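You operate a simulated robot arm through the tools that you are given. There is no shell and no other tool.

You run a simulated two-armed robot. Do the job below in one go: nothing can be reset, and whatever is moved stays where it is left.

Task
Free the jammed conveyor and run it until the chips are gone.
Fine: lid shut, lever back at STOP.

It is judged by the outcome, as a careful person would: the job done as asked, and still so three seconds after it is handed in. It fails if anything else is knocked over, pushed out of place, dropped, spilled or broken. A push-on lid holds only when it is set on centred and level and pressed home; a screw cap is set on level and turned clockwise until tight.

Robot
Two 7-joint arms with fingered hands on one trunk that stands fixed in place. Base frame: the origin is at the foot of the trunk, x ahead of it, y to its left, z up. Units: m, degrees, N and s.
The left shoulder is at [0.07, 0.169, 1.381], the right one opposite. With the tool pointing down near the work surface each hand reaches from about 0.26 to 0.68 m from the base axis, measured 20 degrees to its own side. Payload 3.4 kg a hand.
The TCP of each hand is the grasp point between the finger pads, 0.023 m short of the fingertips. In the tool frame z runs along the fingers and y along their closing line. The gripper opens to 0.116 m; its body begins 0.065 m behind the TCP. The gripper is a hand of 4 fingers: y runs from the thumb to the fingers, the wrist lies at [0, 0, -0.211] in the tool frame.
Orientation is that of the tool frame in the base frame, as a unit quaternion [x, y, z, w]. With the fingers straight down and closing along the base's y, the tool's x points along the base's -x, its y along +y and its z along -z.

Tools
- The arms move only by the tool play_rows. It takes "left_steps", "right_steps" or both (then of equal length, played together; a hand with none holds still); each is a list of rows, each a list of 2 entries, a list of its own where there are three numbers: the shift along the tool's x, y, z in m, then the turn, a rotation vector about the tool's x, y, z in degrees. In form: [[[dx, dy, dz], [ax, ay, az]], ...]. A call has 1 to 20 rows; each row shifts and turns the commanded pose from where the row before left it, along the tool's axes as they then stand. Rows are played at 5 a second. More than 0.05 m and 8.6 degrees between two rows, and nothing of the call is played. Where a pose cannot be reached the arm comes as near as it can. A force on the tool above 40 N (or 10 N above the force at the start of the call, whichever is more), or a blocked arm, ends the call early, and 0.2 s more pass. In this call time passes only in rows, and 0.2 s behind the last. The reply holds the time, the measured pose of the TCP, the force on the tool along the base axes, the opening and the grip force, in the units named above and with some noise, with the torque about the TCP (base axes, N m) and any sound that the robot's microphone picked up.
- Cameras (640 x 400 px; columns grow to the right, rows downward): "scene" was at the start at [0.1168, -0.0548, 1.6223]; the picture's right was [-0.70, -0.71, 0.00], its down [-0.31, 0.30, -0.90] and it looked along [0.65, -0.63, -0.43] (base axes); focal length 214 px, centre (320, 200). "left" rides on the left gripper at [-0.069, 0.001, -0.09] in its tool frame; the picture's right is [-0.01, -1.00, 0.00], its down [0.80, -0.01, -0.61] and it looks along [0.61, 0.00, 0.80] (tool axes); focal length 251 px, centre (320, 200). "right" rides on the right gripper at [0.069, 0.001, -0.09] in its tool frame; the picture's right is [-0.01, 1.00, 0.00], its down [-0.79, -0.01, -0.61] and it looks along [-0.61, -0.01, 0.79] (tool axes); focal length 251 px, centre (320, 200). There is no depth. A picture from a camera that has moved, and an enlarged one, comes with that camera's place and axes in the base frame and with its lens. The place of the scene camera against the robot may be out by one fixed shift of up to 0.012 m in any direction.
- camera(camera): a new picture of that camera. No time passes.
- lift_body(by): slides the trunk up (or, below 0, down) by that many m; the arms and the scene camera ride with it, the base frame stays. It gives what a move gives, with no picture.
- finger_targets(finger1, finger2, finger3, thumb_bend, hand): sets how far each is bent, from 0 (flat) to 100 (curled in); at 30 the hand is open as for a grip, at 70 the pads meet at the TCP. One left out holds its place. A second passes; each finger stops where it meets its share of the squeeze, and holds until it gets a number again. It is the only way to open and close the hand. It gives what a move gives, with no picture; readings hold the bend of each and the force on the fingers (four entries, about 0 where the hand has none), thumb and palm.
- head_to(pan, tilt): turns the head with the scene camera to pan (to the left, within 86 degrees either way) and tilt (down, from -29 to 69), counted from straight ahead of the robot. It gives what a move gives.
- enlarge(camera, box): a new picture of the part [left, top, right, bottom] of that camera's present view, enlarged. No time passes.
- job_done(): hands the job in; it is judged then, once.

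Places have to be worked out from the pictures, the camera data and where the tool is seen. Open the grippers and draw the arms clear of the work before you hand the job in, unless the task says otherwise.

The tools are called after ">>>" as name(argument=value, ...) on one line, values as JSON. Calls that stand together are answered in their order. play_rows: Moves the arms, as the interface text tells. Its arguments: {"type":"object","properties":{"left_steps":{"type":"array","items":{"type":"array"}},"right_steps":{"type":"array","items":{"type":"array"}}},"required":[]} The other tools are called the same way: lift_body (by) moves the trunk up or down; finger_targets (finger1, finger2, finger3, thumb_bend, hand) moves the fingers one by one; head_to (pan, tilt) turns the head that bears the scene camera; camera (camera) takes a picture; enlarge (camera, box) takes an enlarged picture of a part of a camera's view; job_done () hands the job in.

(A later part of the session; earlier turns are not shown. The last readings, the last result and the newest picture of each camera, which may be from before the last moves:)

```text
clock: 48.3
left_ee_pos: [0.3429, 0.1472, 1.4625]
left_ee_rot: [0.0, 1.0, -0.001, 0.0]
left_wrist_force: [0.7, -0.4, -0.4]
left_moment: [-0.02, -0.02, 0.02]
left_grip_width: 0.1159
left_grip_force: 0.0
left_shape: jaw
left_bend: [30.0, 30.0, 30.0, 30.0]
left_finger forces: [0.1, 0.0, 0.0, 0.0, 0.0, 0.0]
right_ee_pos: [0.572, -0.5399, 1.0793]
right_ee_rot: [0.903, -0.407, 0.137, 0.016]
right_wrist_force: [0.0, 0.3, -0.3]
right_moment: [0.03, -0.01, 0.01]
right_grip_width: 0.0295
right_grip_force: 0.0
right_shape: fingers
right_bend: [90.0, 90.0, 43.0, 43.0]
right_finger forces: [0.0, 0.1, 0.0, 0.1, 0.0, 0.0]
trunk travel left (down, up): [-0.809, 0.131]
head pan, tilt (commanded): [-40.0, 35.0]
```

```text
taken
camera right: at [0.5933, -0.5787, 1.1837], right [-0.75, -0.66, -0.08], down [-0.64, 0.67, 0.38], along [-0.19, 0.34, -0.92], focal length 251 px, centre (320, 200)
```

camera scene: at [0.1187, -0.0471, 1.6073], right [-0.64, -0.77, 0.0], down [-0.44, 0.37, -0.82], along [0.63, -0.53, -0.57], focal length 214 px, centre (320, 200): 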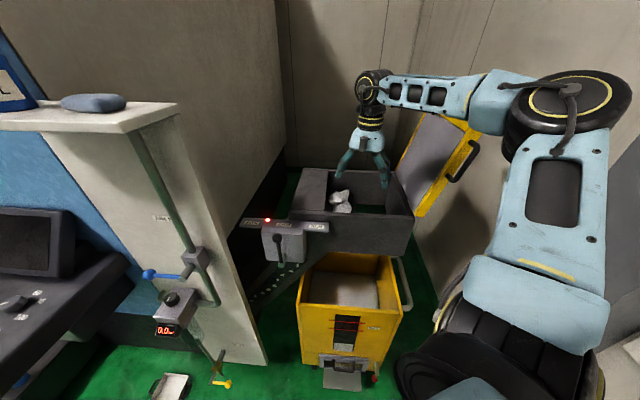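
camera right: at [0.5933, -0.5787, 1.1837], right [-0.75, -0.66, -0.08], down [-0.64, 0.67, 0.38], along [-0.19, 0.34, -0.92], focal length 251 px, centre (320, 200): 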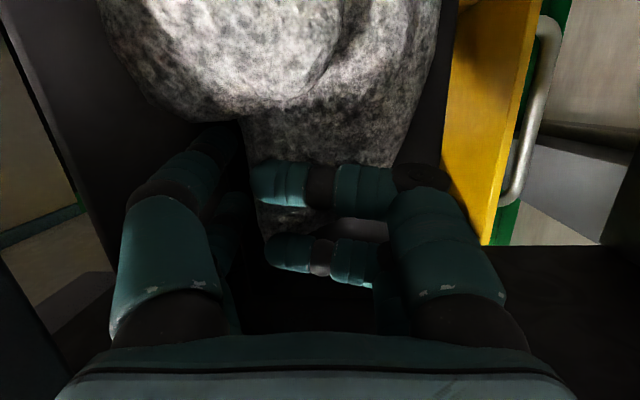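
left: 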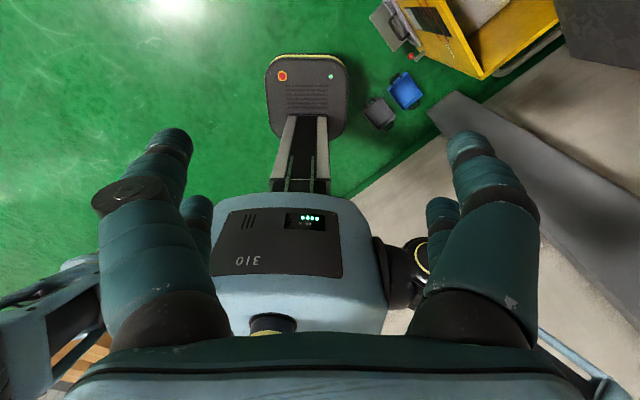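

The pushing digits sit on the machine side of the lump's near part. I lower 4 mm more and push gently 2.5 cm toward the discharge in small steps.

>>> play_rows(right_steps=[[[0, 0, 0.004], [0, 0, 0]], [[0, 0.006, 0], [0, 0, 0]], [[0, 0.006, 0], [0, 0, 0]], [[0, 0.006, 0], [0, 0, 0]], [[0, 0.006, 0], [0, 0, 0]]])

>>> camera(camera="right")

```text
clock: 49.5
left_ee_pos: [0.3425, 0.1491, 1.4605]
left_ee_rot: [-0.001, 1.0, 0.0, 0.0]
left_wrist_force: [-0.1, 0.4, 0.8]
left_moment: [0.02, 0.0, 0.01]
left_grip_width: 0.1162
left_grip_force: 0.1
left_shape: jaw
left_bend: [30.0, 30.0, 30.0, 30.0]
left_finger forces: [0.0, 0.0, 0.0, 0.0, 0.0, 0.0]
right_ee_pos: [0.5549, -0.5557, 1.0743]
right_ee_rot: [0.903, -0.406, 0.138, 0.017]
right_wrist_force: [2.5, 0.6, 6.0]
right_moment: [0.32, -0.3, -0.12]
right_grip_width: 0.0296
right_grip_force: 3.0
right_shape: fingers
right_bend: [90.0, 90.0, 37.0, 43.0]
right_finger forces: [0.0, 0.1, 5.9, 0.0, 0.0, 0.0]
trunk travel left (down, up): [-0.809, 0.131]
head pan, tilt (commanded): [-40.0, 35.0]
```

```text
taken
camera right: at [0.5758, -0.5938, 1.179], right [-0.75, -0.66, -0.08], down [-0.64, 0.67, 0.38], along [-0.19, 0.33, -0.92], focal length 251 px, centre (320, 200)
```

right: 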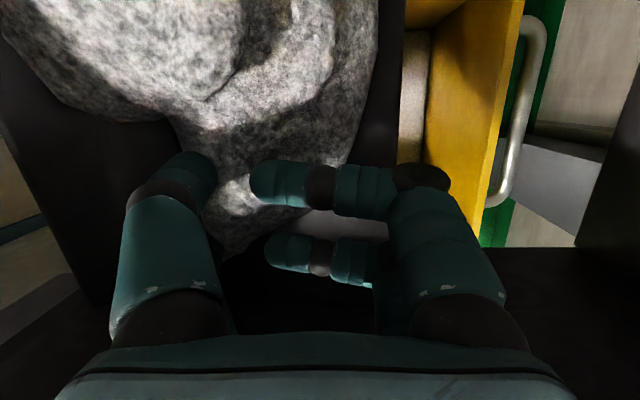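

The digits rode up over the thin part and the lump did not move: it seems stuck, so the belt likely has to be reversed first. I take the right hand out and clear, and then use the left hand on the lever.

>>> play_rows(right_steps=[[[0, 0, -0.04], [0, 0, 0]], [[0, 0, -0.04], [0, 0, 0]], [[0, 0, -0.04], [0, 0, 0]], [[0.0104, -0.0032, -0.0385], [0, 0, 0]], [[0.0104, -0.0032, -0.0385], [0, 0, 0]], [[-0.0152, 0.0067, -0.0234], [0, 0, 0]], [[-0.0152, 0.0067, -0.0234], [0, 0, 0]], [[-0.0152, 0.0067, -0.0234], [0, 0, 0]], [[-0.0152, 0.0067, -0.0234], [0, 0, 0]], [[-0.0152, 0.0067, -0.0234], [0, 0, 0]]])

>>> finger_targets(hand="right", finger1=30, finger2=30, finger3=30, thumb_bend=30)

>>> camera(camera="right")

>>> camera(camera="scene")

```text
clock: 51.7
left_ee_pos: [0.3401, 0.1472, 1.4611]
left_ee_rot: [-0.001, 1.0, -0.001, 0.0]
left_wrist_force: [0.3, 0.7, 0.3]
left_moment: [0.01, -0.03, -0.01]
left_grip_width: 0.1159
left_grip_force: 0.0
left_shape: jaw
left_bend: [30.0, 30.0, 30.0, 30.0]
left_finger forces: [0.0, 0.0, 0.0, 0.0, 0.0, 0.0]
right_ee_pos: [0.4248, -0.4898, 1.36]
right_ee_rot: [0.903, -0.407, 0.138, 0.017]
right_wrist_force: [-0.6, 0.3, 0.6]
right_moment: [-0.02, -0.03, 0.02]
right_grip_width: 0.0295
right_grip_force: 0.1
right_shape: fingers
right_bend: [90.0, 90.0, 43.0, 43.0]
right_finger forces: [0.0, 0.0, 0.0, 0.0, 0.1, 0.1]
trunk travel left (down, up): [-0.809, 0.131]
head pan, tilt (commanded): [-40.0, 35.0]
```

```text
clock: 52.7
left_ee_pos: [0.3417, 0.1473, 1.4616]
left_ee_rot: [-0.001, 1.0, 0.0, 0.001]
left_wrist_force: [0.5, 0.3, -0.8]
left_moment: [0.01, -0.01, 0.0]
left_grip_width: 0.1157
left_grip_force: 0.2
left_shape: jaw
left_bend: [30.0, 30.0, 30.0, 30.0]
left_finger forces: [0.1, 0.0, 0.0, 0.1, 0.0, 0.1]
right_ee_pos: [0.4275, -0.4905, 1.3576]
right_ee_rot: [0.903, -0.406, 0.137, 0.016]
right_wrist_force: [-0.1, 1.2, -0.3]
right_moment: [0.04, -0.01, 0.0]
right_grip_width: 0.1165
right_grip_force: 0.1
right_shape: fingers
right_bend: [30.0, 30.0, 30.0, 30.0]
right_finger forces: [0.0, 0.0, 0.0, 0.0, 0.0, 0.0]
trunk travel left (down, up): [-0.809, 0.131]
head pan, tilt (commanded): [-40.0, 35.0]
```

```text
taken
camera right: at [0.4488, -0.5289, 1.4634], right [-0.75, -0.66, -0.08], down [-0.64, 0.67, 0.38], along [-0.19, 0.34, -0.92], focal length 251 px, centre (320, 200)
```

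right: 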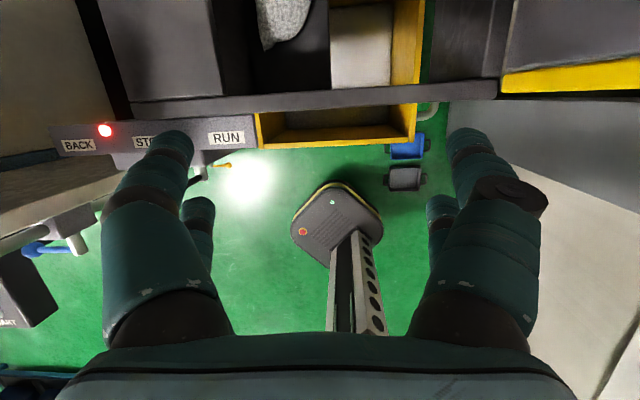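

```text
taken
camera scene: at [0.119, -0.0471, 1.5283], right [-0.64, -0.77, 0.0], down [-0.44, 0.37, -0.82], along [0.63, -0.53, -0.57], focal length 214 px, centre (320, 200)
```

scene: 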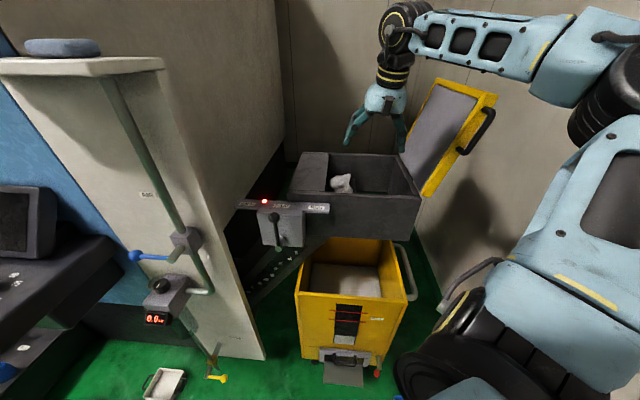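

The right hand is clear and all stands as before. I zoom in on lump and lever to check nothing moved.

>>> enlarge(camera="scene", box=[230, 140, 430, 265])

>>> enlarge(camera="scene", box=[100, 150, 300, 290])

```text
3.20 times, centred on (330, 202) of scene
camera zoom: at [0.119, -0.0471, 1.5283], right [-0.64, -0.77, 0.0], down [-0.44, 0.37, -0.82], along [0.63, -0.53, -0.57], focal length 686 px, centre (288, 192)
```

zoom: 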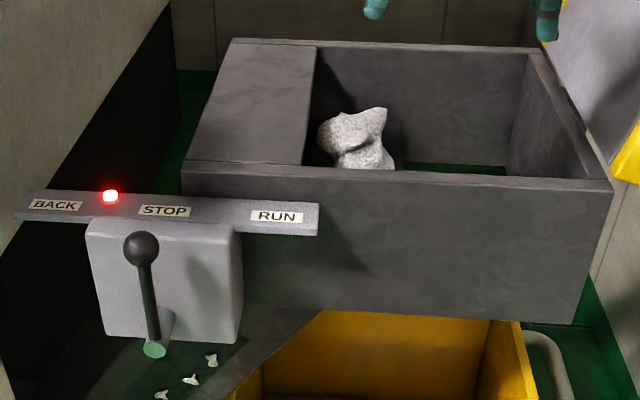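

```text
2.86 times, centred on (200, 220) of scene
camera zoom: at [0.119, -0.0471, 1.5283], right [-0.64, -0.77, 0.0], down [-0.44, 0.37, -0.82], along [0.63, -0.53, -0.57], focal length 613 px, centre (663, 143)
```

zoom: 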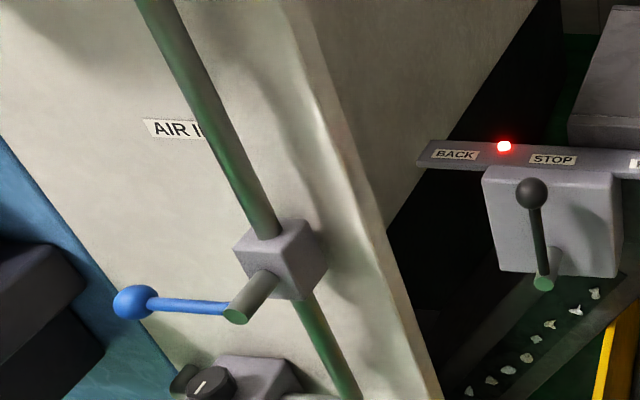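

Lump and lever are unchanged. The side valve's stub ends near (0.642,0.008,1.09), so I bring the left hand low and in front of the panel, turn it 45°, staying clear of the shelf.

>>> play_rows(left_steps=[[[-0.003, -0.0212, 0.0352], [0, 0, 0]], [[-0.003, -0.0212, 0.0352], [0, 0, 0]], [[-0.003, -0.0212, 0.0352], [0, 0, 0]], [[-0.003, -0.0212, 0.0352], [0, 0, 0]], [[-0.003, -0.0212, 0.0352], [0, 0, 0]], [[-0.003, -0.0212, 0.0352], [0, 0, 0]], [[0, 0, 0], [0, 0, 7.5]], [[0, 0, 0], [0, 0, 7.5]], [[0, 0, 0], [0, 0, 7.5]], [[0, 0, 0], [0, 0, 7.5]], [[0, 0, 0], [0, 0, 7.5]], [[0, 0, 0], [0, 0, 7.5]]])

>>> finger_targets(hand="left", finger1=68, finger2=68, finger3=68, thumb_bend=68)

>>> camera(camera="scene")

>>> camera(camera="left")

```text
clock: 55.3
left_ee_pos: [0.361, 0.0207, 1.2508]
left_ee_rot: [0.383, 0.924, 0.0, 0.001]
left_wrist_force: [0.2, 0.6, 0.0]
left_moment: [0.01, -0.01, -0.01]
left_grip_width: 0.1158
left_grip_force: 0.1
left_shape: jaw
left_bend: [30.0, 30.0, 30.0, 30.0]
left_finger forces: [0.0, 0.0, 0.0, 0.1, 0.0, 0.0]
right_ee_pos: [0.4259, -0.491, 1.3584]
right_ee_rot: [0.903, -0.407, 0.138, 0.016]
right_wrist_force: [-1.0, -0.4, 0.0]
right_moment: [-0.03, 0.0, -0.01]
right_grip_width: 0.1167
right_grip_force: 0.0
right_shape: fingers
right_bend: [30.0, 30.0, 30.0, 30.0]
right_finger forces: [0.0, 0.1, 0.0, 0.0, 0.0, 0.0]
trunk travel left (down, up): [-0.809, 0.131]
head pan, tilt (commanded): [-40.0, 35.0]
```

```text
clock: 56.3
left_ee_pos: [0.3605, 0.0196, 1.2502]
left_ee_rot: [0.382, 0.924, 0.0, 0.001]
left_wrist_force: [-0.2, 0.0, 0.6]
left_moment: [-0.01, -0.02, 0.03]
left_grip_width: 0.0072
left_grip_force: 0.1
left_shape: fingers
left_bend: [68.0, 68.0, 68.0, 68.0]
left_finger forces: [0.0, 0.0, 0.0, 0.0, 0.1, 0.0]
right_ee_pos: [0.4262, -0.4905, 1.3592]
right_ee_rot: [0.903, -0.407, 0.137, 0.016]
right_wrist_force: [0.1, -0.4, 0.1]
right_moment: [0.02, -0.01, -0.02]
right_grip_width: 0.1165
right_grip_force: 0.0
right_shape: fingers
right_bend: [30.0, 30.0, 30.0, 30.0]
right_finger forces: [0.0, 0.1, 0.1, 0.1, 0.0, 0.0]
trunk travel left (down, up): [-0.809, 0.131]
head pan, tilt (commanded): [-40.0, 35.0]
```

```text
taken
camera scene: at [0.1186, -0.047, 1.5283], right [-0.64, -0.77, 0.0], down [-0.44, 0.37, -0.82], along [0.63, -0.53, -0.57], focal length 214 px, centre (320, 200)
```

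scene: 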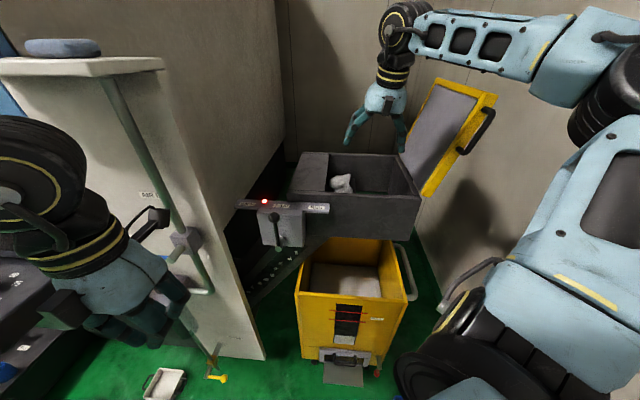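

```text
taken
camera left: at [0.4106, -0.0296, 1.3412], right [-0.7, -0.71, 0.0], down [-0.57, 0.56, 0.61], along [-0.43, 0.42, -0.8], focal length 251 px, centre (320, 200)
```

left: 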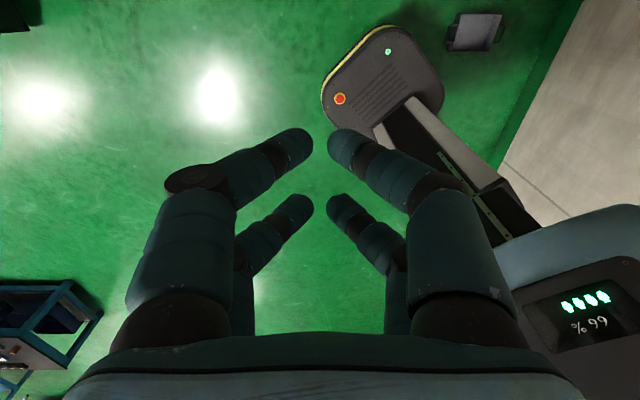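

The left hand is turned with its camera on the far side. I shape the digits as a loose fork (machine side 45, discharge side 58), then pitch the hand 60° forward while moving to a standoff 12 cm in front of the lever rod.

>>> finger_targets(hand="left", finger1=45, finger2=45, finger3=58, thumb_bend=58)

>>> play_rows(left_steps=[[[-0.0284, -0.0077, 0.015], [0, -7.5, 0]], [[-0.0262, -0.0077, 0.0186], [0, -7.5, 0]], [[-0.0236, -0.0077, 0.0218], [0, -7.5, 0]], [[-0.0205, -0.0077, 0.0247], [0, -7.5, 0]], [[-0.0171, -0.0077, 0.0272], [0, -7.5, 0]], [[-0.0134, -0.0077, 0.0292], [0, -7.5, 0]], [[-0.0095, -0.0077, 0.0307], [0, -7.5, 0]], [[-0.0054, -0.0077, 0.0317], [0, -7.5, 0]]])

>>> camera(camera="left")

>>> camera(camera="scene")

>>> camera(camera="right")

```text
clock: 57.3
left_ee_pos: [0.3603, 0.0191, 1.2504]
left_ee_rot: [0.381, 0.924, 0.0, 0.001]
left_wrist_force: [0.0, -0.6, 0.1]
left_moment: [-0.02, -0.01, 0.01]
left_grip_width: 0.0546
left_grip_force: 0.0
left_shape: fingers
left_bend: [45.0, 45.0, 57.0, 57.0]
left_finger forces: [0.1, 0.0, 0.0, 0.0, 0.0, 0.0]
right_ee_pos: [0.4264, -0.4916, 1.3589]
right_ee_rot: [0.903, -0.408, 0.137, 0.016]
right_wrist_force: [0.8, 0.3, 0.9]
right_moment: [0.01, 0.0, 0.0]
right_grip_width: 0.1163
right_grip_force: 0.0
right_shape: fingers
right_bend: [30.0, 30.0, 30.0, 30.0]
right_finger forces: [0.1, 0.0, 0.0, 0.0, 0.0, 0.0]
trunk travel left (down, up): [-0.809, 0.131]
head pan, tilt (commanded): [-40.0, 35.0]
```

```text
clock: 59.1
left_ee_pos: [0.4771, -0.1868, 1.1301]
left_ee_rot: [0.33, 0.8, -0.191, 0.463]
left_wrist_force: [-0.4, 0.2, 0.8]
left_moment: [0.03, 0.01, 0.02]
left_grip_width: 0.0546
left_grip_force: 0.1
left_shape: fingers
left_bend: [45.0, 45.0, 57.0, 57.0]
left_finger forces: [0.1, 0.0, 0.1, 0.1, 0.1, 0.1]
right_ee_pos: [0.4267, -0.4921, 1.3584]
right_ee_rot: [0.903, -0.407, 0.137, 0.016]
right_wrist_force: [-0.3, 0.3, -0.3]
right_moment: [0.0, 0.05, -0.01]
right_grip_width: 0.1166
right_grip_force: 0.0
right_shape: fingers
right_bend: [30.0, 30.0, 30.0, 30.0]
right_finger forces: [0.1, 0.1, 0.1, 0.1, 0.1, 0.0]
trunk travel left (down, up): [-0.809, 0.131]
head pan, tilt (commanded): [-40.0, 35.0]
```

```text
taken
camera left: at [0.4481, -0.1562, 1.2352], right [-0.7, -0.71, 0.01], down [-0.66, 0.65, -0.39], along [0.27, -0.28, -0.92], focal length 251 px, centre (320, 200)
```

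left: 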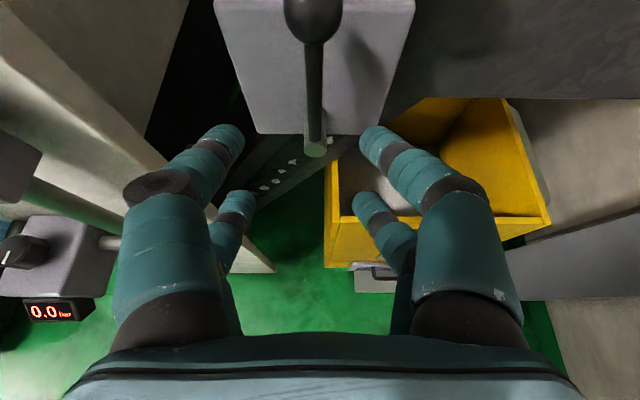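

```text
taken
camera scene: at [0.1192, -0.0479, 1.5283], right [-0.64, -0.77, 0.0], down [-0.44, 0.37, -0.82], along [0.63, -0.53, -0.57], focal length 214 px, centre (320, 200)
```

scene: 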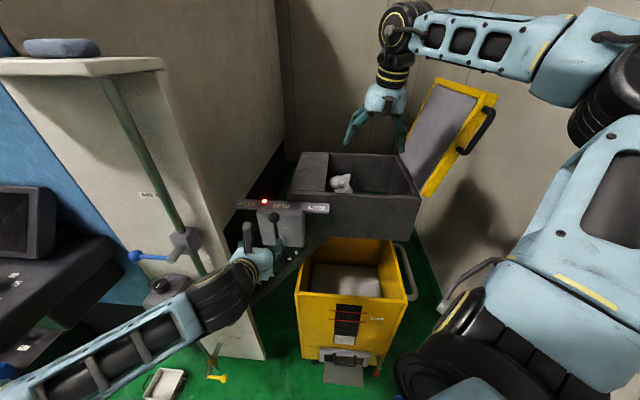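

```text
taken
camera right: at [0.4491, -0.5297, 1.4631], right [-0.75, -0.66, -0.08], down [-0.64, 0.67, 0.38], along [-0.19, 0.34, -0.92], focal length 251 px, centre (320, 200)
```

right: 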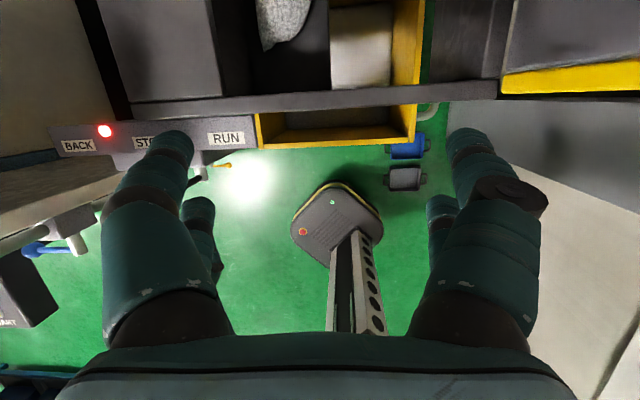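

The left hand points at the lever with the rod centred between its digits. I lower 2.5 cm and advance 11 cm along the tool axis so the fork straddles the rod.

>>> play_rows(left_steps=[[[0.0217, 0, 0.0125], [0, 0, 0]], [[0, 0, 0.028], [0, 0, 0]], [[0, 0, 0.028], [0, 0, 0]], [[0, 0, 0.028], [0, 0, 0]], [[0, 0, 0.026], [0, 0, 0]]])

>>> camera(camera="left")

>>> enlarge(camera="scene", box=[180, 170, 360, 310])

```text
clock: 60.3
left_ee_pos: [0.5465, -0.2535, 1.0491]
left_ee_rot: [0.332, 0.8, -0.191, 0.462]
left_wrist_force: [0.1, -0.4, -0.2]
left_moment: [0.03, 0.02, -0.02]
left_grip_width: 0.0547
left_grip_force: 0.2
left_shape: fingers
left_bend: [45.0, 45.0, 57.0, 57.0]
left_finger forces: [0.0, 0.0, 0.0, 0.0, 0.0, 0.0]
right_ee_pos: [0.4276, -0.4924, 1.3582]
right_ee_rot: [0.903, -0.408, 0.136, 0.016]
right_wrist_force: [-0.3, 0.2, 0.6]
right_moment: [0.0, 0.03, 0.01]
right_grip_width: 0.1163
right_grip_force: 0.0
right_shape: fingers
right_bend: [30.0, 30.0, 30.0, 30.0]
right_finger forces: [0.1, 0.0, 0.0, 0.1, 0.0, 0.0]
trunk travel left (down, up): [-0.809, 0.131]
head pan, tilt (commanded): [-40.0, 35.0]
```

```text
taken
camera left: at [0.5171, -0.2239, 1.1554], right [-0.7, -0.71, 0.01], down [-0.66, 0.65, -0.39], along [0.27, -0.28, -0.92], focal length 251 px, centre (320, 200)
```

left: 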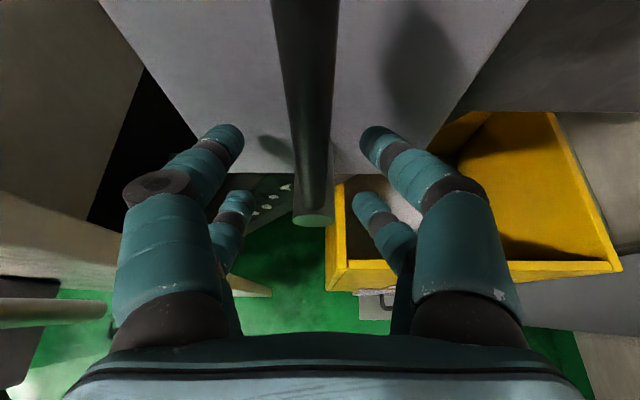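

```text
2.86 times, centred on (270, 240) of scene
camera zoom: at [0.1191, -0.0486, 1.5282], right [-0.64, -0.77, 0.0], down [-0.44, 0.37, -0.82], along [0.63, -0.53, -0.57], focal length 613 px, centre (463, 86)
```

zoom: 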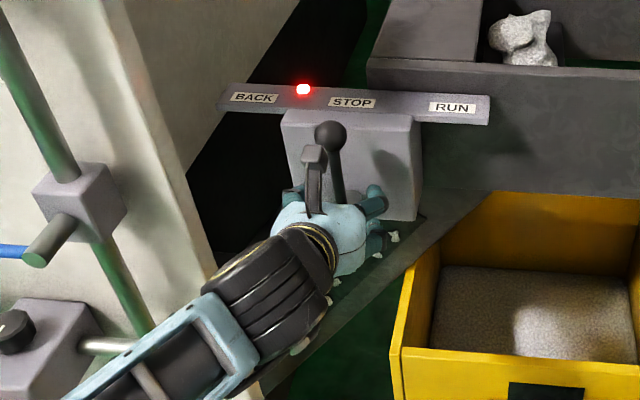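

The fork now straddles the rod. I push toward BACK in small steps and watch forces and sounds.

>>> play_rows(left_steps=[[[0, 0.008, 0], [0, 0, 0]], [[0, 0.008, 0], [0, 0, 0]], [[0, 0.008, 0], [0, 0, 0]], [[0, 0.008, 0], [0, 0, 0]]])

>>> camera(camera="left")

>>> enlarge(camera="scene", box=[180, 170, 360, 310])

```text
clock: 61.3
left_ee_pos: [0.5634, -0.2342, 1.0517]
left_ee_rot: [0.332, 0.799, -0.192, 0.463]
left_wrist_force: [-11.0, -6.9, -1.5]
left_moment: [0.03, 0.13, -0.17]
left_grip_width: 0.0584
left_grip_force: 6.3
left_shape: fingers
left_bend: [45.0, 45.0, 49.0, 55.0]
left_finger forces: [0.0, 0.0, 7.2, 0.0, 4.3, 0.1]
right_ee_pos: [0.4231, -0.4941, 1.3599]
right_ee_rot: [0.903, -0.408, 0.138, 0.015]
right_wrist_force: [0.7, 1.0, 0.3]
right_moment: [-0.01, -0.01, 0.02]
right_grip_width: 0.1165
right_grip_force: 0.1
right_shape: fingers
right_bend: [30.0, 30.0, 30.0, 30.0]
right_finger forces: [0.1, 0.1, 0.0, 0.0, 0.0, 0.0]
trunk travel left (down, up): [-0.809, 0.131]
head pan, tilt (commanded): [-40.0, 35.0]
```

```text
taken
camera left: at [0.5353, -0.2034, 1.1569], right [-0.71, -0.71, 0.01], down [-0.66, 0.65, -0.39], along [0.27, -0.28, -0.92], focal length 251 px, centre (320, 200)
```

left: 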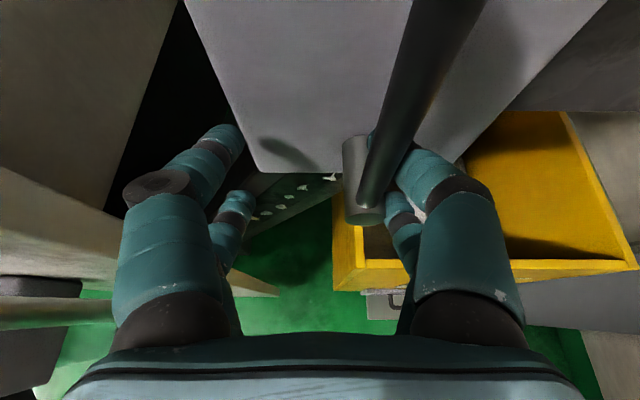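

```text
2.86 times, centred on (270, 240) of scene
camera zoom: at [0.115, -0.0501, 1.5285], right [-0.64, -0.77, 0.0], down [-0.44, 0.37, -0.82], along [0.63, -0.53, -0.57], focal length 613 px, centre (463, 86)
```

zoom: 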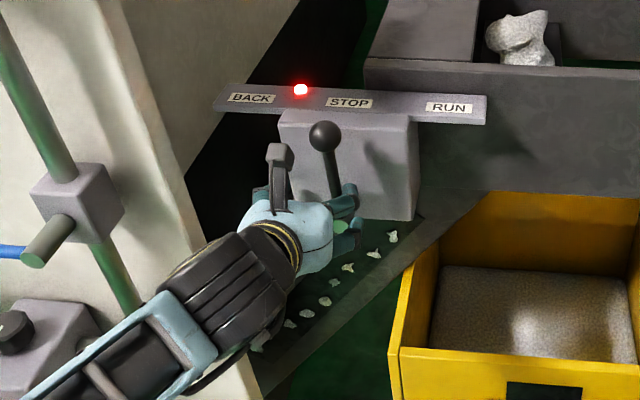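

The lever hardly moved; finger3 yields under 13 N because I push too near the pivot. I back off, raise the fork 3.5 cm for better leverage, firm up the pushing digits, and push again with a gradual roll following the lever.

>>> play_rows(left_steps=[[[0, -0.014, 0], [0, 0, 0]], [[-0.0303, 0, -0.0175], [0, 0, 0]]])

>>> finger_targets(hand="left", finger1=45, finger2=45, finger3=62, thumb_bend=62)

>>> play_rows(left_steps=[[[0, 0.008, 0], [0, 0, 0]], [[0, 0.008, 0], [0, 0, 0]], [[0, 0.008, 0], [0, 0, -3]], [[0, 0.008, 0], [0, 0, -3]]])

>>> camera(camera="left")

>>> enlarge(camera="scene", box=[180, 170, 360, 310])

```text
clock: 61.9
left_ee_pos: [0.5591, -0.2394, 1.0854]
left_ee_rot: [0.33, 0.801, -0.191, 0.462]
left_wrist_force: [0.0, -0.5, 0.0]
left_moment: [0.01, 0.05, -0.01]
left_grip_width: 0.0552
left_grip_force: 0.4
left_shape: fingers
left_bend: [45.0, 45.0, 56.0, 57.0]
left_finger forces: [0.1, 0.0, 0.4, 0.1, 0.1, 0.1]
right_ee_pos: [0.4266, -0.4902, 1.3591]
right_ee_rot: [0.903, -0.407, 0.137, 0.016]
right_wrist_force: [0.2, -0.5, -1.1]
right_moment: [-0.03, 0.0, 0.02]
right_grip_width: 0.1165
right_grip_force: 0.0
right_shape: fingers
right_bend: [30.0, 30.0, 30.0, 30.0]
right_finger forces: [0.0, 0.0, 0.0, 0.0, 0.0, 0.1]
trunk travel left (down, up): [-0.809, 0.131]
head pan, tilt (commanded): [-40.0, 35.0]
```

```text
clock: 62.9
left_ee_pos: [0.5576, -0.2411, 1.0855]
left_ee_rot: [0.331, 0.8, -0.191, 0.463]
left_wrist_force: [-1.4, -2.7, -0.8]
left_moment: [-0.06, 0.02, -0.01]
left_grip_width: 0.0478
left_grip_force: 1.5
left_shape: fingers
left_bend: [45.0, 45.0, 58.0, 62.0]
left_finger forces: [0.0, 0.0, 2.8, 0.0, 0.0, 0.0]
right_ee_pos: [0.4273, -0.4924, 1.3593]
right_ee_rot: [0.903, -0.407, 0.137, 0.016]
right_wrist_force: [0.4, -0.2, 0.7]
right_moment: [0.02, 0.01, 0.01]
right_grip_width: 0.1166
right_grip_force: 0.1
right_shape: fingers
right_bend: [30.0, 30.0, 30.0, 30.0]
right_finger forces: [0.0, 0.0, 0.1, 0.1, 0.0, 0.1]
trunk travel left (down, up): [-0.809, 0.131]
head pan, tilt (commanded): [-40.0, 35.0]
```

```text
clock: 63.9
left_ee_pos: [0.5787, -0.2197, 1.0863]
left_ee_rot: [0.289, 0.816, -0.216, 0.452]
left_wrist_force: [-6.4, -5.8, 0.2]
left_moment: [-0.15, 0.13, -0.04]
left_grip_width: 0.0481
left_grip_force: 2.6
left_shape: fingers
left_bend: [45.0, 45.0, 54.0, 62.0]
left_finger forces: [0.0, 0.0, 5.8, 0.0, 0.0, 0.1]
right_ee_pos: [0.4241, -0.4921, 1.3584]
right_ee_rot: [0.902, -0.408, 0.138, 0.015]
right_wrist_force: [0.3, -0.4, 0.3]
right_moment: [-0.04, -0.05, 0.01]
right_grip_width: 0.1167
right_grip_force: 0.0
right_shape: fingers
right_bend: [30.0, 30.0, 30.0, 30.0]
right_finger forces: [0.0, 0.0, 0.1, 0.0, 0.0, 0.1]
trunk travel left (down, up): [-0.809, 0.131]
head pan, tilt (commanded): [-40.0, 35.0]
```

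```text
taken
camera left: at [0.5541, -0.1837, 1.1912], right [-0.66, -0.74, 0.1], down [-0.71, 0.59, -0.38], along [0.23, -0.32, -0.92], focal length 251 px, centre (320, 200)
```

left: 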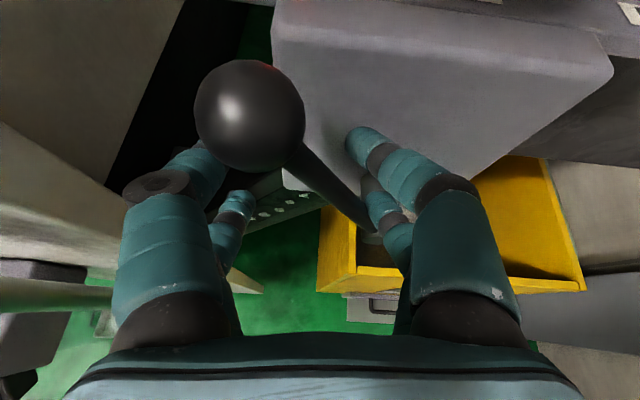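

```text
2.86 times, centred on (270, 240) of scene
camera zoom: at [0.1162, -0.0492, 1.5284], right [-0.64, -0.77, 0.0], down [-0.44, 0.37, -0.82], along [0.63, -0.53, -0.57], focal length 613 px, centre (463, 86)
```

zoom: 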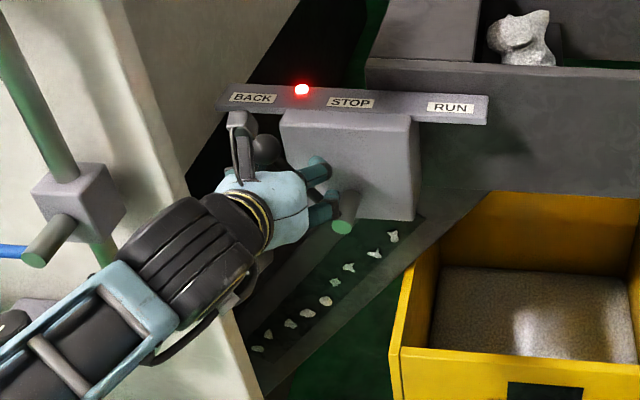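

The lever has swung to about 32° toward BACK (knob now near (0.615,-0.200,1.116)); finger clearance to the side panel is still almost 5 cm. I push on in small steps until it seats.

>>> play_rows(left_steps=[[[0, 0.007, 0], [0, 0, -4]], [[0, 0.007, 0], [0, 0, -4]]])

>>> enlarge(camera="scene", box=[180, 170, 360, 310])

>>> camera(camera="left")

```text
clock: 64.5
left_ee_pos: [0.5866, -0.2089, 1.0852]
left_ee_rot: [0.232, 0.834, -0.247, 0.436]
left_wrist_force: [-7.5, -8.3, 0.9]
left_moment: [-0.2, 0.15, -0.1]
left_grip_width: 0.0478
left_grip_force: 4.2
left_shape: fingers
left_bend: [45.0, 45.0, 50.0, 62.0]
left_finger forces: [0.1, 0.0, 8.7, 0.0, 0.0, 0.0]
right_ee_pos: [0.4242, -0.4937, 1.3604]
right_ee_rot: [0.902, -0.408, 0.137, 0.016]
right_wrist_force: [-0.2, 0.5, 0.4]
right_moment: [0.0, 0.0, 0.02]
right_grip_width: 0.1165
right_grip_force: 0.0
right_shape: fingers
right_bend: [30.0, 30.0, 30.0, 30.0]
right_finger forces: [0.0, 0.1, 0.0, 0.0, 0.0, 0.0]
trunk travel left (down, up): [-0.809, 0.131]
head pan, tilt (commanded): [-40.0, 35.0]
```

```text
2.86 times, centred on (270, 240) of scene
camera zoom: at [0.1159, -0.0501, 1.5284], right [-0.64, -0.77, 0.0], down [-0.44, 0.37, -0.82], along [0.63, -0.53, -0.57], focal length 613 px, centre (463, 86)
```

zoom: 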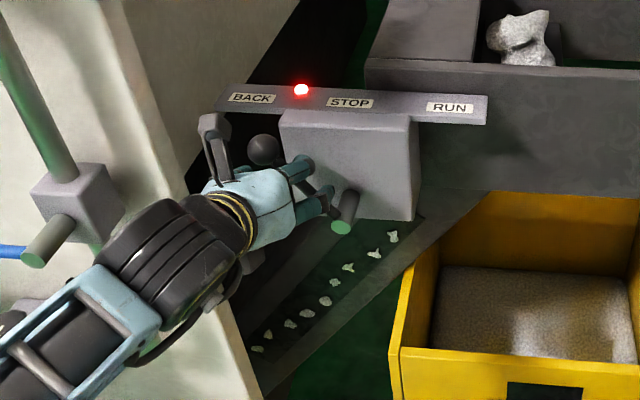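

```text
taken
camera left: at [0.569, -0.167, 1.1878], right [-0.6, -0.77, 0.22], down [-0.78, 0.5, -0.36], along [0.17, -0.39, -0.91], focal length 251 px, centre (320, 200)
```

left: 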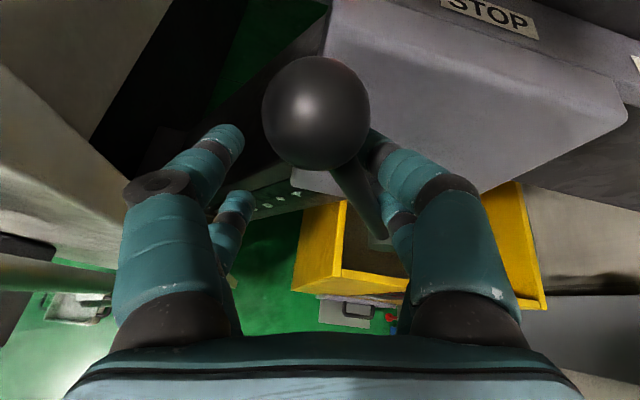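

The knob no longer moves: the lever is at its BACK end stop (about 32°). I ease the push off slightly and wait two seconds to see whether the belt, lump or lamp change.

>>> play_rows(left_steps=[[[0, -0.008, 0], [0, 0, 0]], [[0, 0, 0], [0, 0, 0]], [[0, 0, 0], [0, 0, 0]], [[0, 0, 0], [0, 0, 0]], [[0, 0, 0], [0, 0, 0]], [[0, 0, 0], [0, 0, 0]], [[0, 0, 0], [0, 0, 0]], [[0, 0, 0], [0, 0, 0]], [[0, 0, 0], [0, 0, 0]], [[0, 0, 0], [0, 0, 0]]])

>>> enlarge(camera="scene", box=[180, 130, 400, 310])

>>> camera(camera="right")

```text
clock: 66.7
left_ee_pos: [0.5841, -0.2151, 1.0853]
left_ee_rot: [0.231, 0.834, -0.246, 0.437]
left_wrist_force: [-3.1, -5.7, 1.4]
left_moment: [-0.13, 0.07, 0.0]
left_grip_width: 0.0483
left_grip_force: 3.2
left_shape: fingers
left_bend: [45.0, 45.0, 53.0, 62.0]
left_finger forces: [0.1, 0.1, 5.4, 0.0, 0.0, 0.0]
right_ee_pos: [0.4259, -0.4924, 1.3594]
right_ee_rot: [0.903, -0.408, 0.137, 0.016]
right_wrist_force: [-0.3, 0.5, -0.1]
right_moment: [-0.02, 0.0, -0.01]
right_grip_width: 0.1163
right_grip_force: 0.1
right_shape: fingers
right_bend: [30.0, 30.0, 30.0, 30.0]
right_finger forces: [0.0, 0.0, 0.1, 0.0, 0.0, 0.0]
trunk travel left (down, up): [-0.809, 0.131]
head pan, tilt (commanded): [-40.0, 35.0]
```

```text
2.22 times, centred on (290, 220) of scene
camera zoom: at [0.1175, -0.049, 1.5283], right [-0.64, -0.77, 0.0], down [-0.44, 0.37, -0.82], along [0.63, -0.53, -0.57], focal length 477 px, centre (387, 156)
```

zoom: 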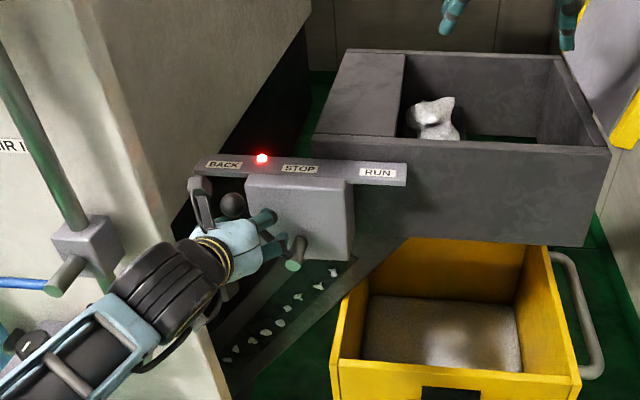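

```text
taken
camera right: at [0.4473, -0.5308, 1.4632], right [-0.75, -0.66, -0.09], down [-0.64, 0.67, 0.38], along [-0.19, 0.34, -0.92], focal length 251 px, centre (320, 200)
```

right: 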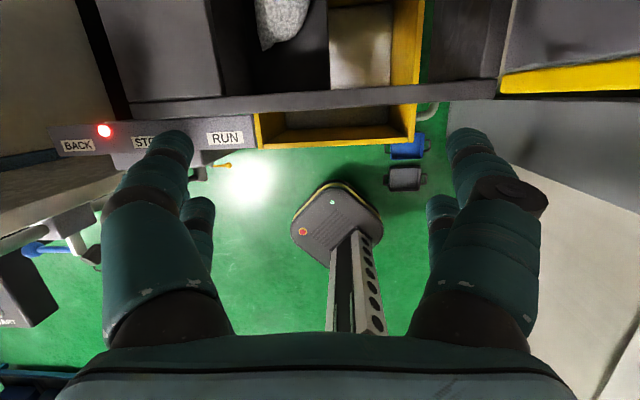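

No chip or lump movement after two seconds at BACK, lamp still red. I back the pushing digits off to see whether the lever stays there by itself, and look closely at the lump.

>>> play_rows(left_steps=[[[0, -0.008, 0], [0, 0, 0]], [[0, -0.006, 0], [0, 0, 0]], [[0, 0, 0], [0, 0, 0]], [[0, 0, 0], [0, 0, 0]], [[0, 0, 0], [0, 0, 0]]])

>>> enlarge(camera="scene", box=[180, 170, 360, 310])

>>> enlarge(camera="scene", box=[280, 140, 400, 220])

```text
clock: 67.9
left_ee_pos: [0.577, -0.2238, 1.0881]
left_ee_rot: [0.23, 0.834, -0.247, 0.436]
left_wrist_force: [0.1, -2.4, 0.5]
left_moment: [-0.08, 0.01, 0.02]
left_grip_width: 0.048
left_grip_force: 1.0
left_shape: fingers
left_bend: [45.0, 45.0, 60.0, 62.0]
left_finger forces: [0.1, 0.1, 1.6, 0.0, 0.1, 0.0]
right_ee_pos: [0.4276, -0.4918, 1.3595]
right_ee_rot: [0.903, -0.407, 0.137, 0.016]
right_wrist_force: [0.2, -0.2, -0.9]
right_moment: [-0.01, 0.0, 0.02]
right_grip_width: 0.1167
right_grip_force: 0.0
right_shape: fingers
right_bend: [30.0, 30.0, 30.0, 30.0]
right_finger forces: [0.1, 0.1, 0.1, 0.1, 0.0, 0.0]
trunk travel left (down, up): [-0.809, 0.131]
head pan, tilt (commanded): [-40.0, 35.0]
```

```text
2.86 times, centred on (270, 240) of scene
camera zoom: at [0.1188, -0.0476, 1.5283], right [-0.64, -0.77, 0.0], down [-0.44, 0.37, -0.82], along [0.63, -0.53, -0.57], focal length 613 px, centre (463, 86)
```

zoom: 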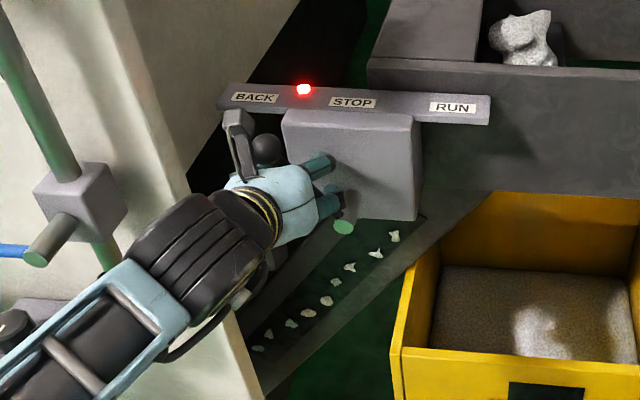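

```text
5.00 times, centred on (340, 180) of scene
camera zoom: at [0.1188, -0.0476, 1.5283], right [-0.64, -0.77, 0.0], down [-0.44, 0.37, -0.82], along [0.63, -0.53, -0.57], focal length 1072 px, centre (220, 300)
```

zoom: 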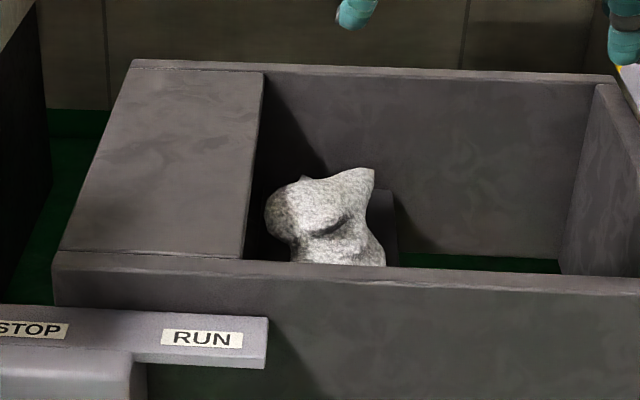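

The lever stays at BACK by its own detent, and nothing else changed. I bring it back to STOP with the other pair of digits before touching the lump again.

>>> play_rows(left_steps=[[[0, -0.008, 0], [0, 0, 2.5]], [[0, -0.008, 0], [0, 0, 2.5]], [[0, -0.008, 0], [0, 0, 3]], [[0, -0.008, 0], [0, 0, 3]], [[0, -0.008, 0], [0, 0, 3]]])

>>> enlarge(camera="scene", box=[180, 170, 360, 310])

>>> camera(camera="left")

```text
clock: 69.1
left_ee_pos: [0.5495, -0.2541, 1.0935]
left_ee_rot: [0.331, 0.8, -0.191, 0.463]
left_wrist_force: [-0.4, 1.9, 1.1]
left_moment: [-0.03, -0.01, 0.05]
left_grip_width: 0.0507
left_grip_force: 0.8
left_shape: fingers
left_bend: [44.0, 45.0, 62.0, 62.0]
left_finger forces: [1.4, 0.0, 0.1, 0.0, 0.0, 0.0]
right_ee_pos: [0.4261, -0.4914, 1.359]
right_ee_rot: [0.903, -0.407, 0.137, 0.015]
right_wrist_force: [0.1, -0.8, -0.7]
right_moment: [-0.02, -0.01, -0.02]
right_grip_width: 0.1165
right_grip_force: 0.0
right_shape: fingers
right_bend: [30.0, 30.0, 30.0, 30.0]
right_finger forces: [0.0, 0.0, 0.0, 0.0, 0.1, 0.0]
trunk travel left (down, up): [-0.809, 0.131]
head pan, tilt (commanded): [-40.0, 35.0]
```

```text
2.86 times, centred on (270, 240) of scene
camera zoom: at [0.1184, -0.047, 1.5283], right [-0.64, -0.77, 0.0], down [-0.44, 0.37, -0.82], along [0.63, -0.53, -0.57], focal length 613 px, centre (463, 86)
```

zoom: 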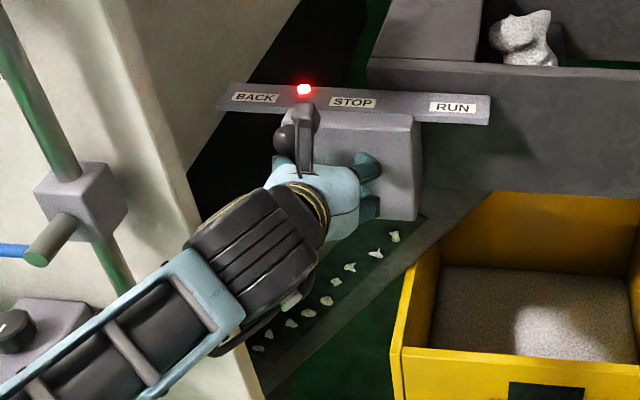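

```text
taken
camera left: at [0.5208, -0.2237, 1.1994], right [-0.7, -0.71, 0.01], down [-0.66, 0.65, -0.39], along [0.27, -0.28, -0.92], focal length 251 px, centre (320, 200)
```

left: 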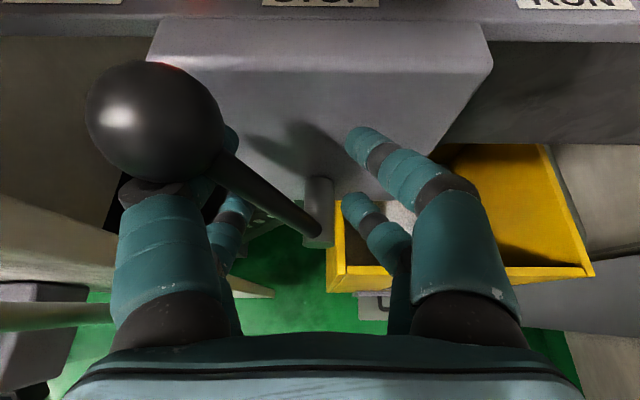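

The lever is following easily with little force. I continue toward STOP in small steps.

>>> play_rows(left_steps=[[[0, -0.008, 0], [0, 0, 0]], [[0, -0.008, 0], [0, 0, 0]], [[0, -0.008, 0], [0, 0, 0]]])

>>> enlarge(camera="scene", box=[180, 170, 360, 310])

>>> camera(camera="left")

```text
clock: 69.9
left_ee_pos: [0.5337, -0.2702, 1.0938]
left_ee_rot: [0.33, 0.8, -0.191, 0.463]
left_wrist_force: [0.1, -0.7, 0.1]
left_moment: [0.0, -0.01, -0.01]
left_grip_width: 0.0488
left_grip_force: 0.1
left_shape: fingers
left_bend: [45.0, 45.0, 62.0, 62.0]
left_finger forces: [0.1, 0.0, 0.1, 0.0, 0.0, 0.0]
right_ee_pos: [0.4269, -0.4916, 1.3589]
right_ee_rot: [0.903, -0.408, 0.137, 0.016]
right_wrist_force: [0.3, 0.1, -0.1]
right_moment: [-0.02, -0.01, 0.0]
right_grip_width: 0.1165
right_grip_force: 0.0
right_shape: fingers
right_bend: [30.0, 30.0, 30.0, 30.0]
right_finger forces: [0.0, 0.0, 0.0, 0.0, 0.0, 0.1]
trunk travel left (down, up): [-0.809, 0.131]
head pan, tilt (commanded): [-40.0, 35.0]
```

```text
2.86 times, centred on (270, 240) of scene
camera zoom: at [0.1186, -0.0473, 1.5283], right [-0.64, -0.77, 0.0], down [-0.44, 0.37, -0.82], along [0.63, -0.53, -0.57], focal length 613 px, centre (463, 86)
```

zoom: 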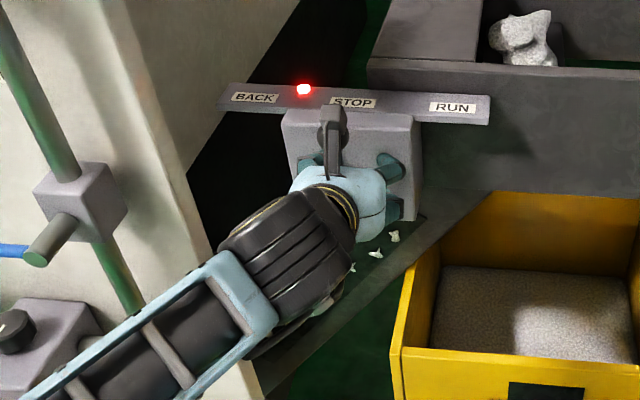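

```text
taken
camera left: at [0.5043, -0.2406, 1.1989], right [-0.7, -0.71, 0.01], down [-0.66, 0.65, -0.39], along [0.27, -0.28, -0.92], focal length 251 px, centre (320, 200)
```

left: 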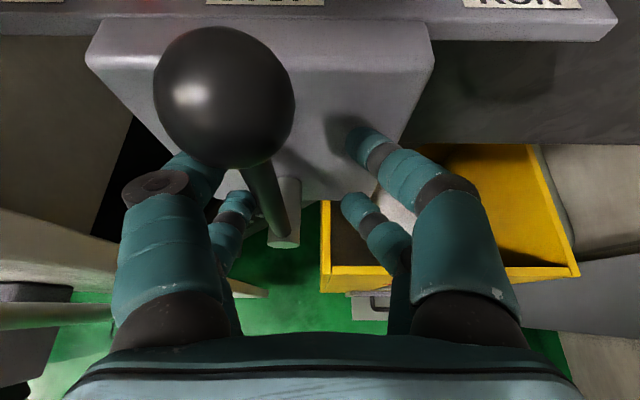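

The image geometry shows the rod exactly vertical again: it snapped to STOP. I shift the fork off the rod by 8 mm and withdraw the left hand 12 cm straight back.

>>> play_rows(left_steps=[[[0, 0.008, 0], [0, 0, 0]], [[0, 0, -0.03], [0, 0, 0]], [[0, 0, -0.03], [0, 0, 0]], [[0, 0, -0.03], [0, 0, 0]], [[0, 0, -0.03], [0, 0, 0]]])

>>> enlarge(camera="scene", box=[180, 170, 360, 310])

>>> camera(camera="left")

```text
clock: 71.1
left_ee_pos: [0.4635, -0.1896, 1.1537]
left_ee_rot: [0.33, 0.8, -0.191, 0.463]
left_wrist_force: [0.0, -0.4, 0.0]
left_moment: [0.0, 0.01, 0.02]
left_grip_width: 0.0487
left_grip_force: 0.0
left_shape: fingers
left_bend: [45.0, 45.0, 62.0, 62.0]
left_finger forces: [0.1, 0.0, 0.1, 0.1, 0.0, 0.0]
right_ee_pos: [0.4245, -0.4902, 1.3601]
right_ee_rot: [0.903, -0.407, 0.137, 0.017]
right_wrist_force: [-0.4, 0.3, 0.0]
right_moment: [0.0, 0.04, 0.02]
right_grip_width: 0.1165
right_grip_force: 0.1
right_shape: fingers
right_bend: [30.0, 30.0, 30.0, 30.0]
right_finger forces: [0.0, 0.1, 0.0, 0.0, 0.1, 0.1]
trunk travel left (down, up): [-0.809, 0.131]
head pan, tilt (commanded): [-40.0, 35.0]
```

```text
2.86 times, centred on (270, 240) of scene
camera zoom: at [0.118, -0.0458, 1.5284], right [-0.64, -0.77, 0.0], down [-0.44, 0.37, -0.82], along [0.63, -0.53, -0.57], focal length 613 px, centre (463, 86)
```

zoom: 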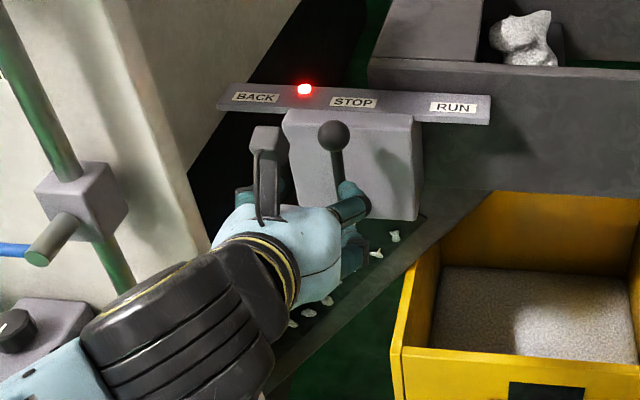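

```text
taken
camera left: at [0.4346, -0.1605, 1.2587], right [-0.7, -0.71, 0.01], down [-0.66, 0.65, -0.39], along [0.27, -0.28, -0.92], focal length 251 px, centre (320, 200)
```

left: 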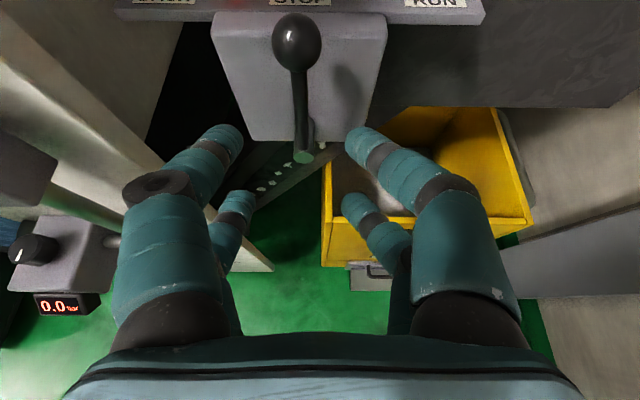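

The lever stands at STOP and the left hand waits in front of it. For the lump I now plan a pinch at its waist with the far pair only (finger1 and thumb), tips right down at the plate, finger3 curled and finger2 spread out of the way; I level the hand and move over it.

>>> play_rows(right_steps=[[[0, 0, 0], [-4, 0, 0]], [[0.0211, -0.0141, 0.0287], [0, 0, 0]], [[0.0211, -0.0141, 0.0287], [0, 0, 0]], [[0.0211, -0.0141, 0.0287], [0, 0, 0]], [[0.0211, -0.0141, 0.0287], [0, 0, 0]], [[0.0211, -0.0141, 0.0287], [0, 0, 0]], [[-0.0052, 0.0003, 0.0193], [0, 0, 0]], [[-0.0052, 0.0003, 0.0193], [0, 0, 0]], [[-0.0052, 0.0003, 0.0193], [0, 0, 0]]])

>>> finger_targets(hand="right", finger1=40, finger2=18, finger3=90, thumb_bend=42)

>>> camera(camera="right")

```text
clock: 73.1
left_ee_pos: [0.466, -0.1925, 1.1527]
left_ee_rot: [0.33, 0.8, -0.192, 0.462]
left_wrist_force: [0.4, 0.3, 0.3]
left_moment: [0.01, -0.02, -0.01]
left_grip_width: 0.049
left_grip_force: 0.1
left_shape: fingers
left_bend: [45.0, 45.0, 62.0, 62.0]
left_finger forces: [0.0, 0.0, 0.1, 0.0, 0.1, 0.0]
right_ee_pos: [0.574, -0.5486, 1.1881]
right_ee_rot: [0.902, -0.412, 0.122, 0.048]
right_wrist_force: [0.9, -0.1, -0.5]
right_moment: [0.01, -0.01, 0.01]
right_grip_width: 0.117
right_grip_force: 0.2
right_shape: fingers
right_bend: [30.0, 30.0, 30.0, 30.0]
right_finger forces: [0.0, 0.0, 0.0, 0.1, 0.0, 0.0]
trunk travel left (down, up): [-0.809, 0.131]
head pan, tilt (commanded): [-40.0, 35.0]
```

```text
clock: 74.1
left_ee_pos: [0.4638, -0.1913, 1.1539]
left_ee_rot: [0.331, 0.8, -0.192, 0.462]
left_wrist_force: [0.0, -0.3, -0.2]
left_moment: [0.0, 0.02, 0.01]
left_grip_width: 0.0485
left_grip_force: 0.1
left_shape: fingers
left_bend: [45.0, 45.0, 62.0, 62.0]
left_finger forces: [0.1, 0.0, 0.0, 0.1, 0.0, 0.0]
right_ee_pos: [0.573, -0.5481, 1.1881]
right_ee_rot: [0.902, -0.412, 0.122, 0.048]
right_wrist_force: [1.0, 0.0, 0.0]
right_moment: [0.0, 0.01, -0.01]
right_grip_width: 0.0856
right_grip_force: 0.1
right_shape: fingers
right_bend: [40.0, 18.0, 90.0, 42.0]
right_finger forces: [0.0, 0.0, 0.0, 0.0, 0.1, 0.1]
trunk travel left (down, up): [-0.809, 0.131]
head pan, tilt (commanded): [-40.0, 35.0]
```

```text
taken
camera right: at [0.5987, -0.5822, 1.2933], right [-0.76, -0.65, -0.02], down [-0.61, 0.7, 0.38], along [-0.23, 0.3, -0.93], focal length 251 px, centre (320, 200)
```

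right: 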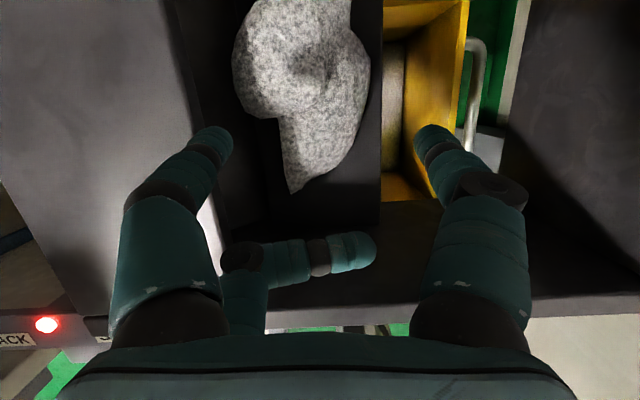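

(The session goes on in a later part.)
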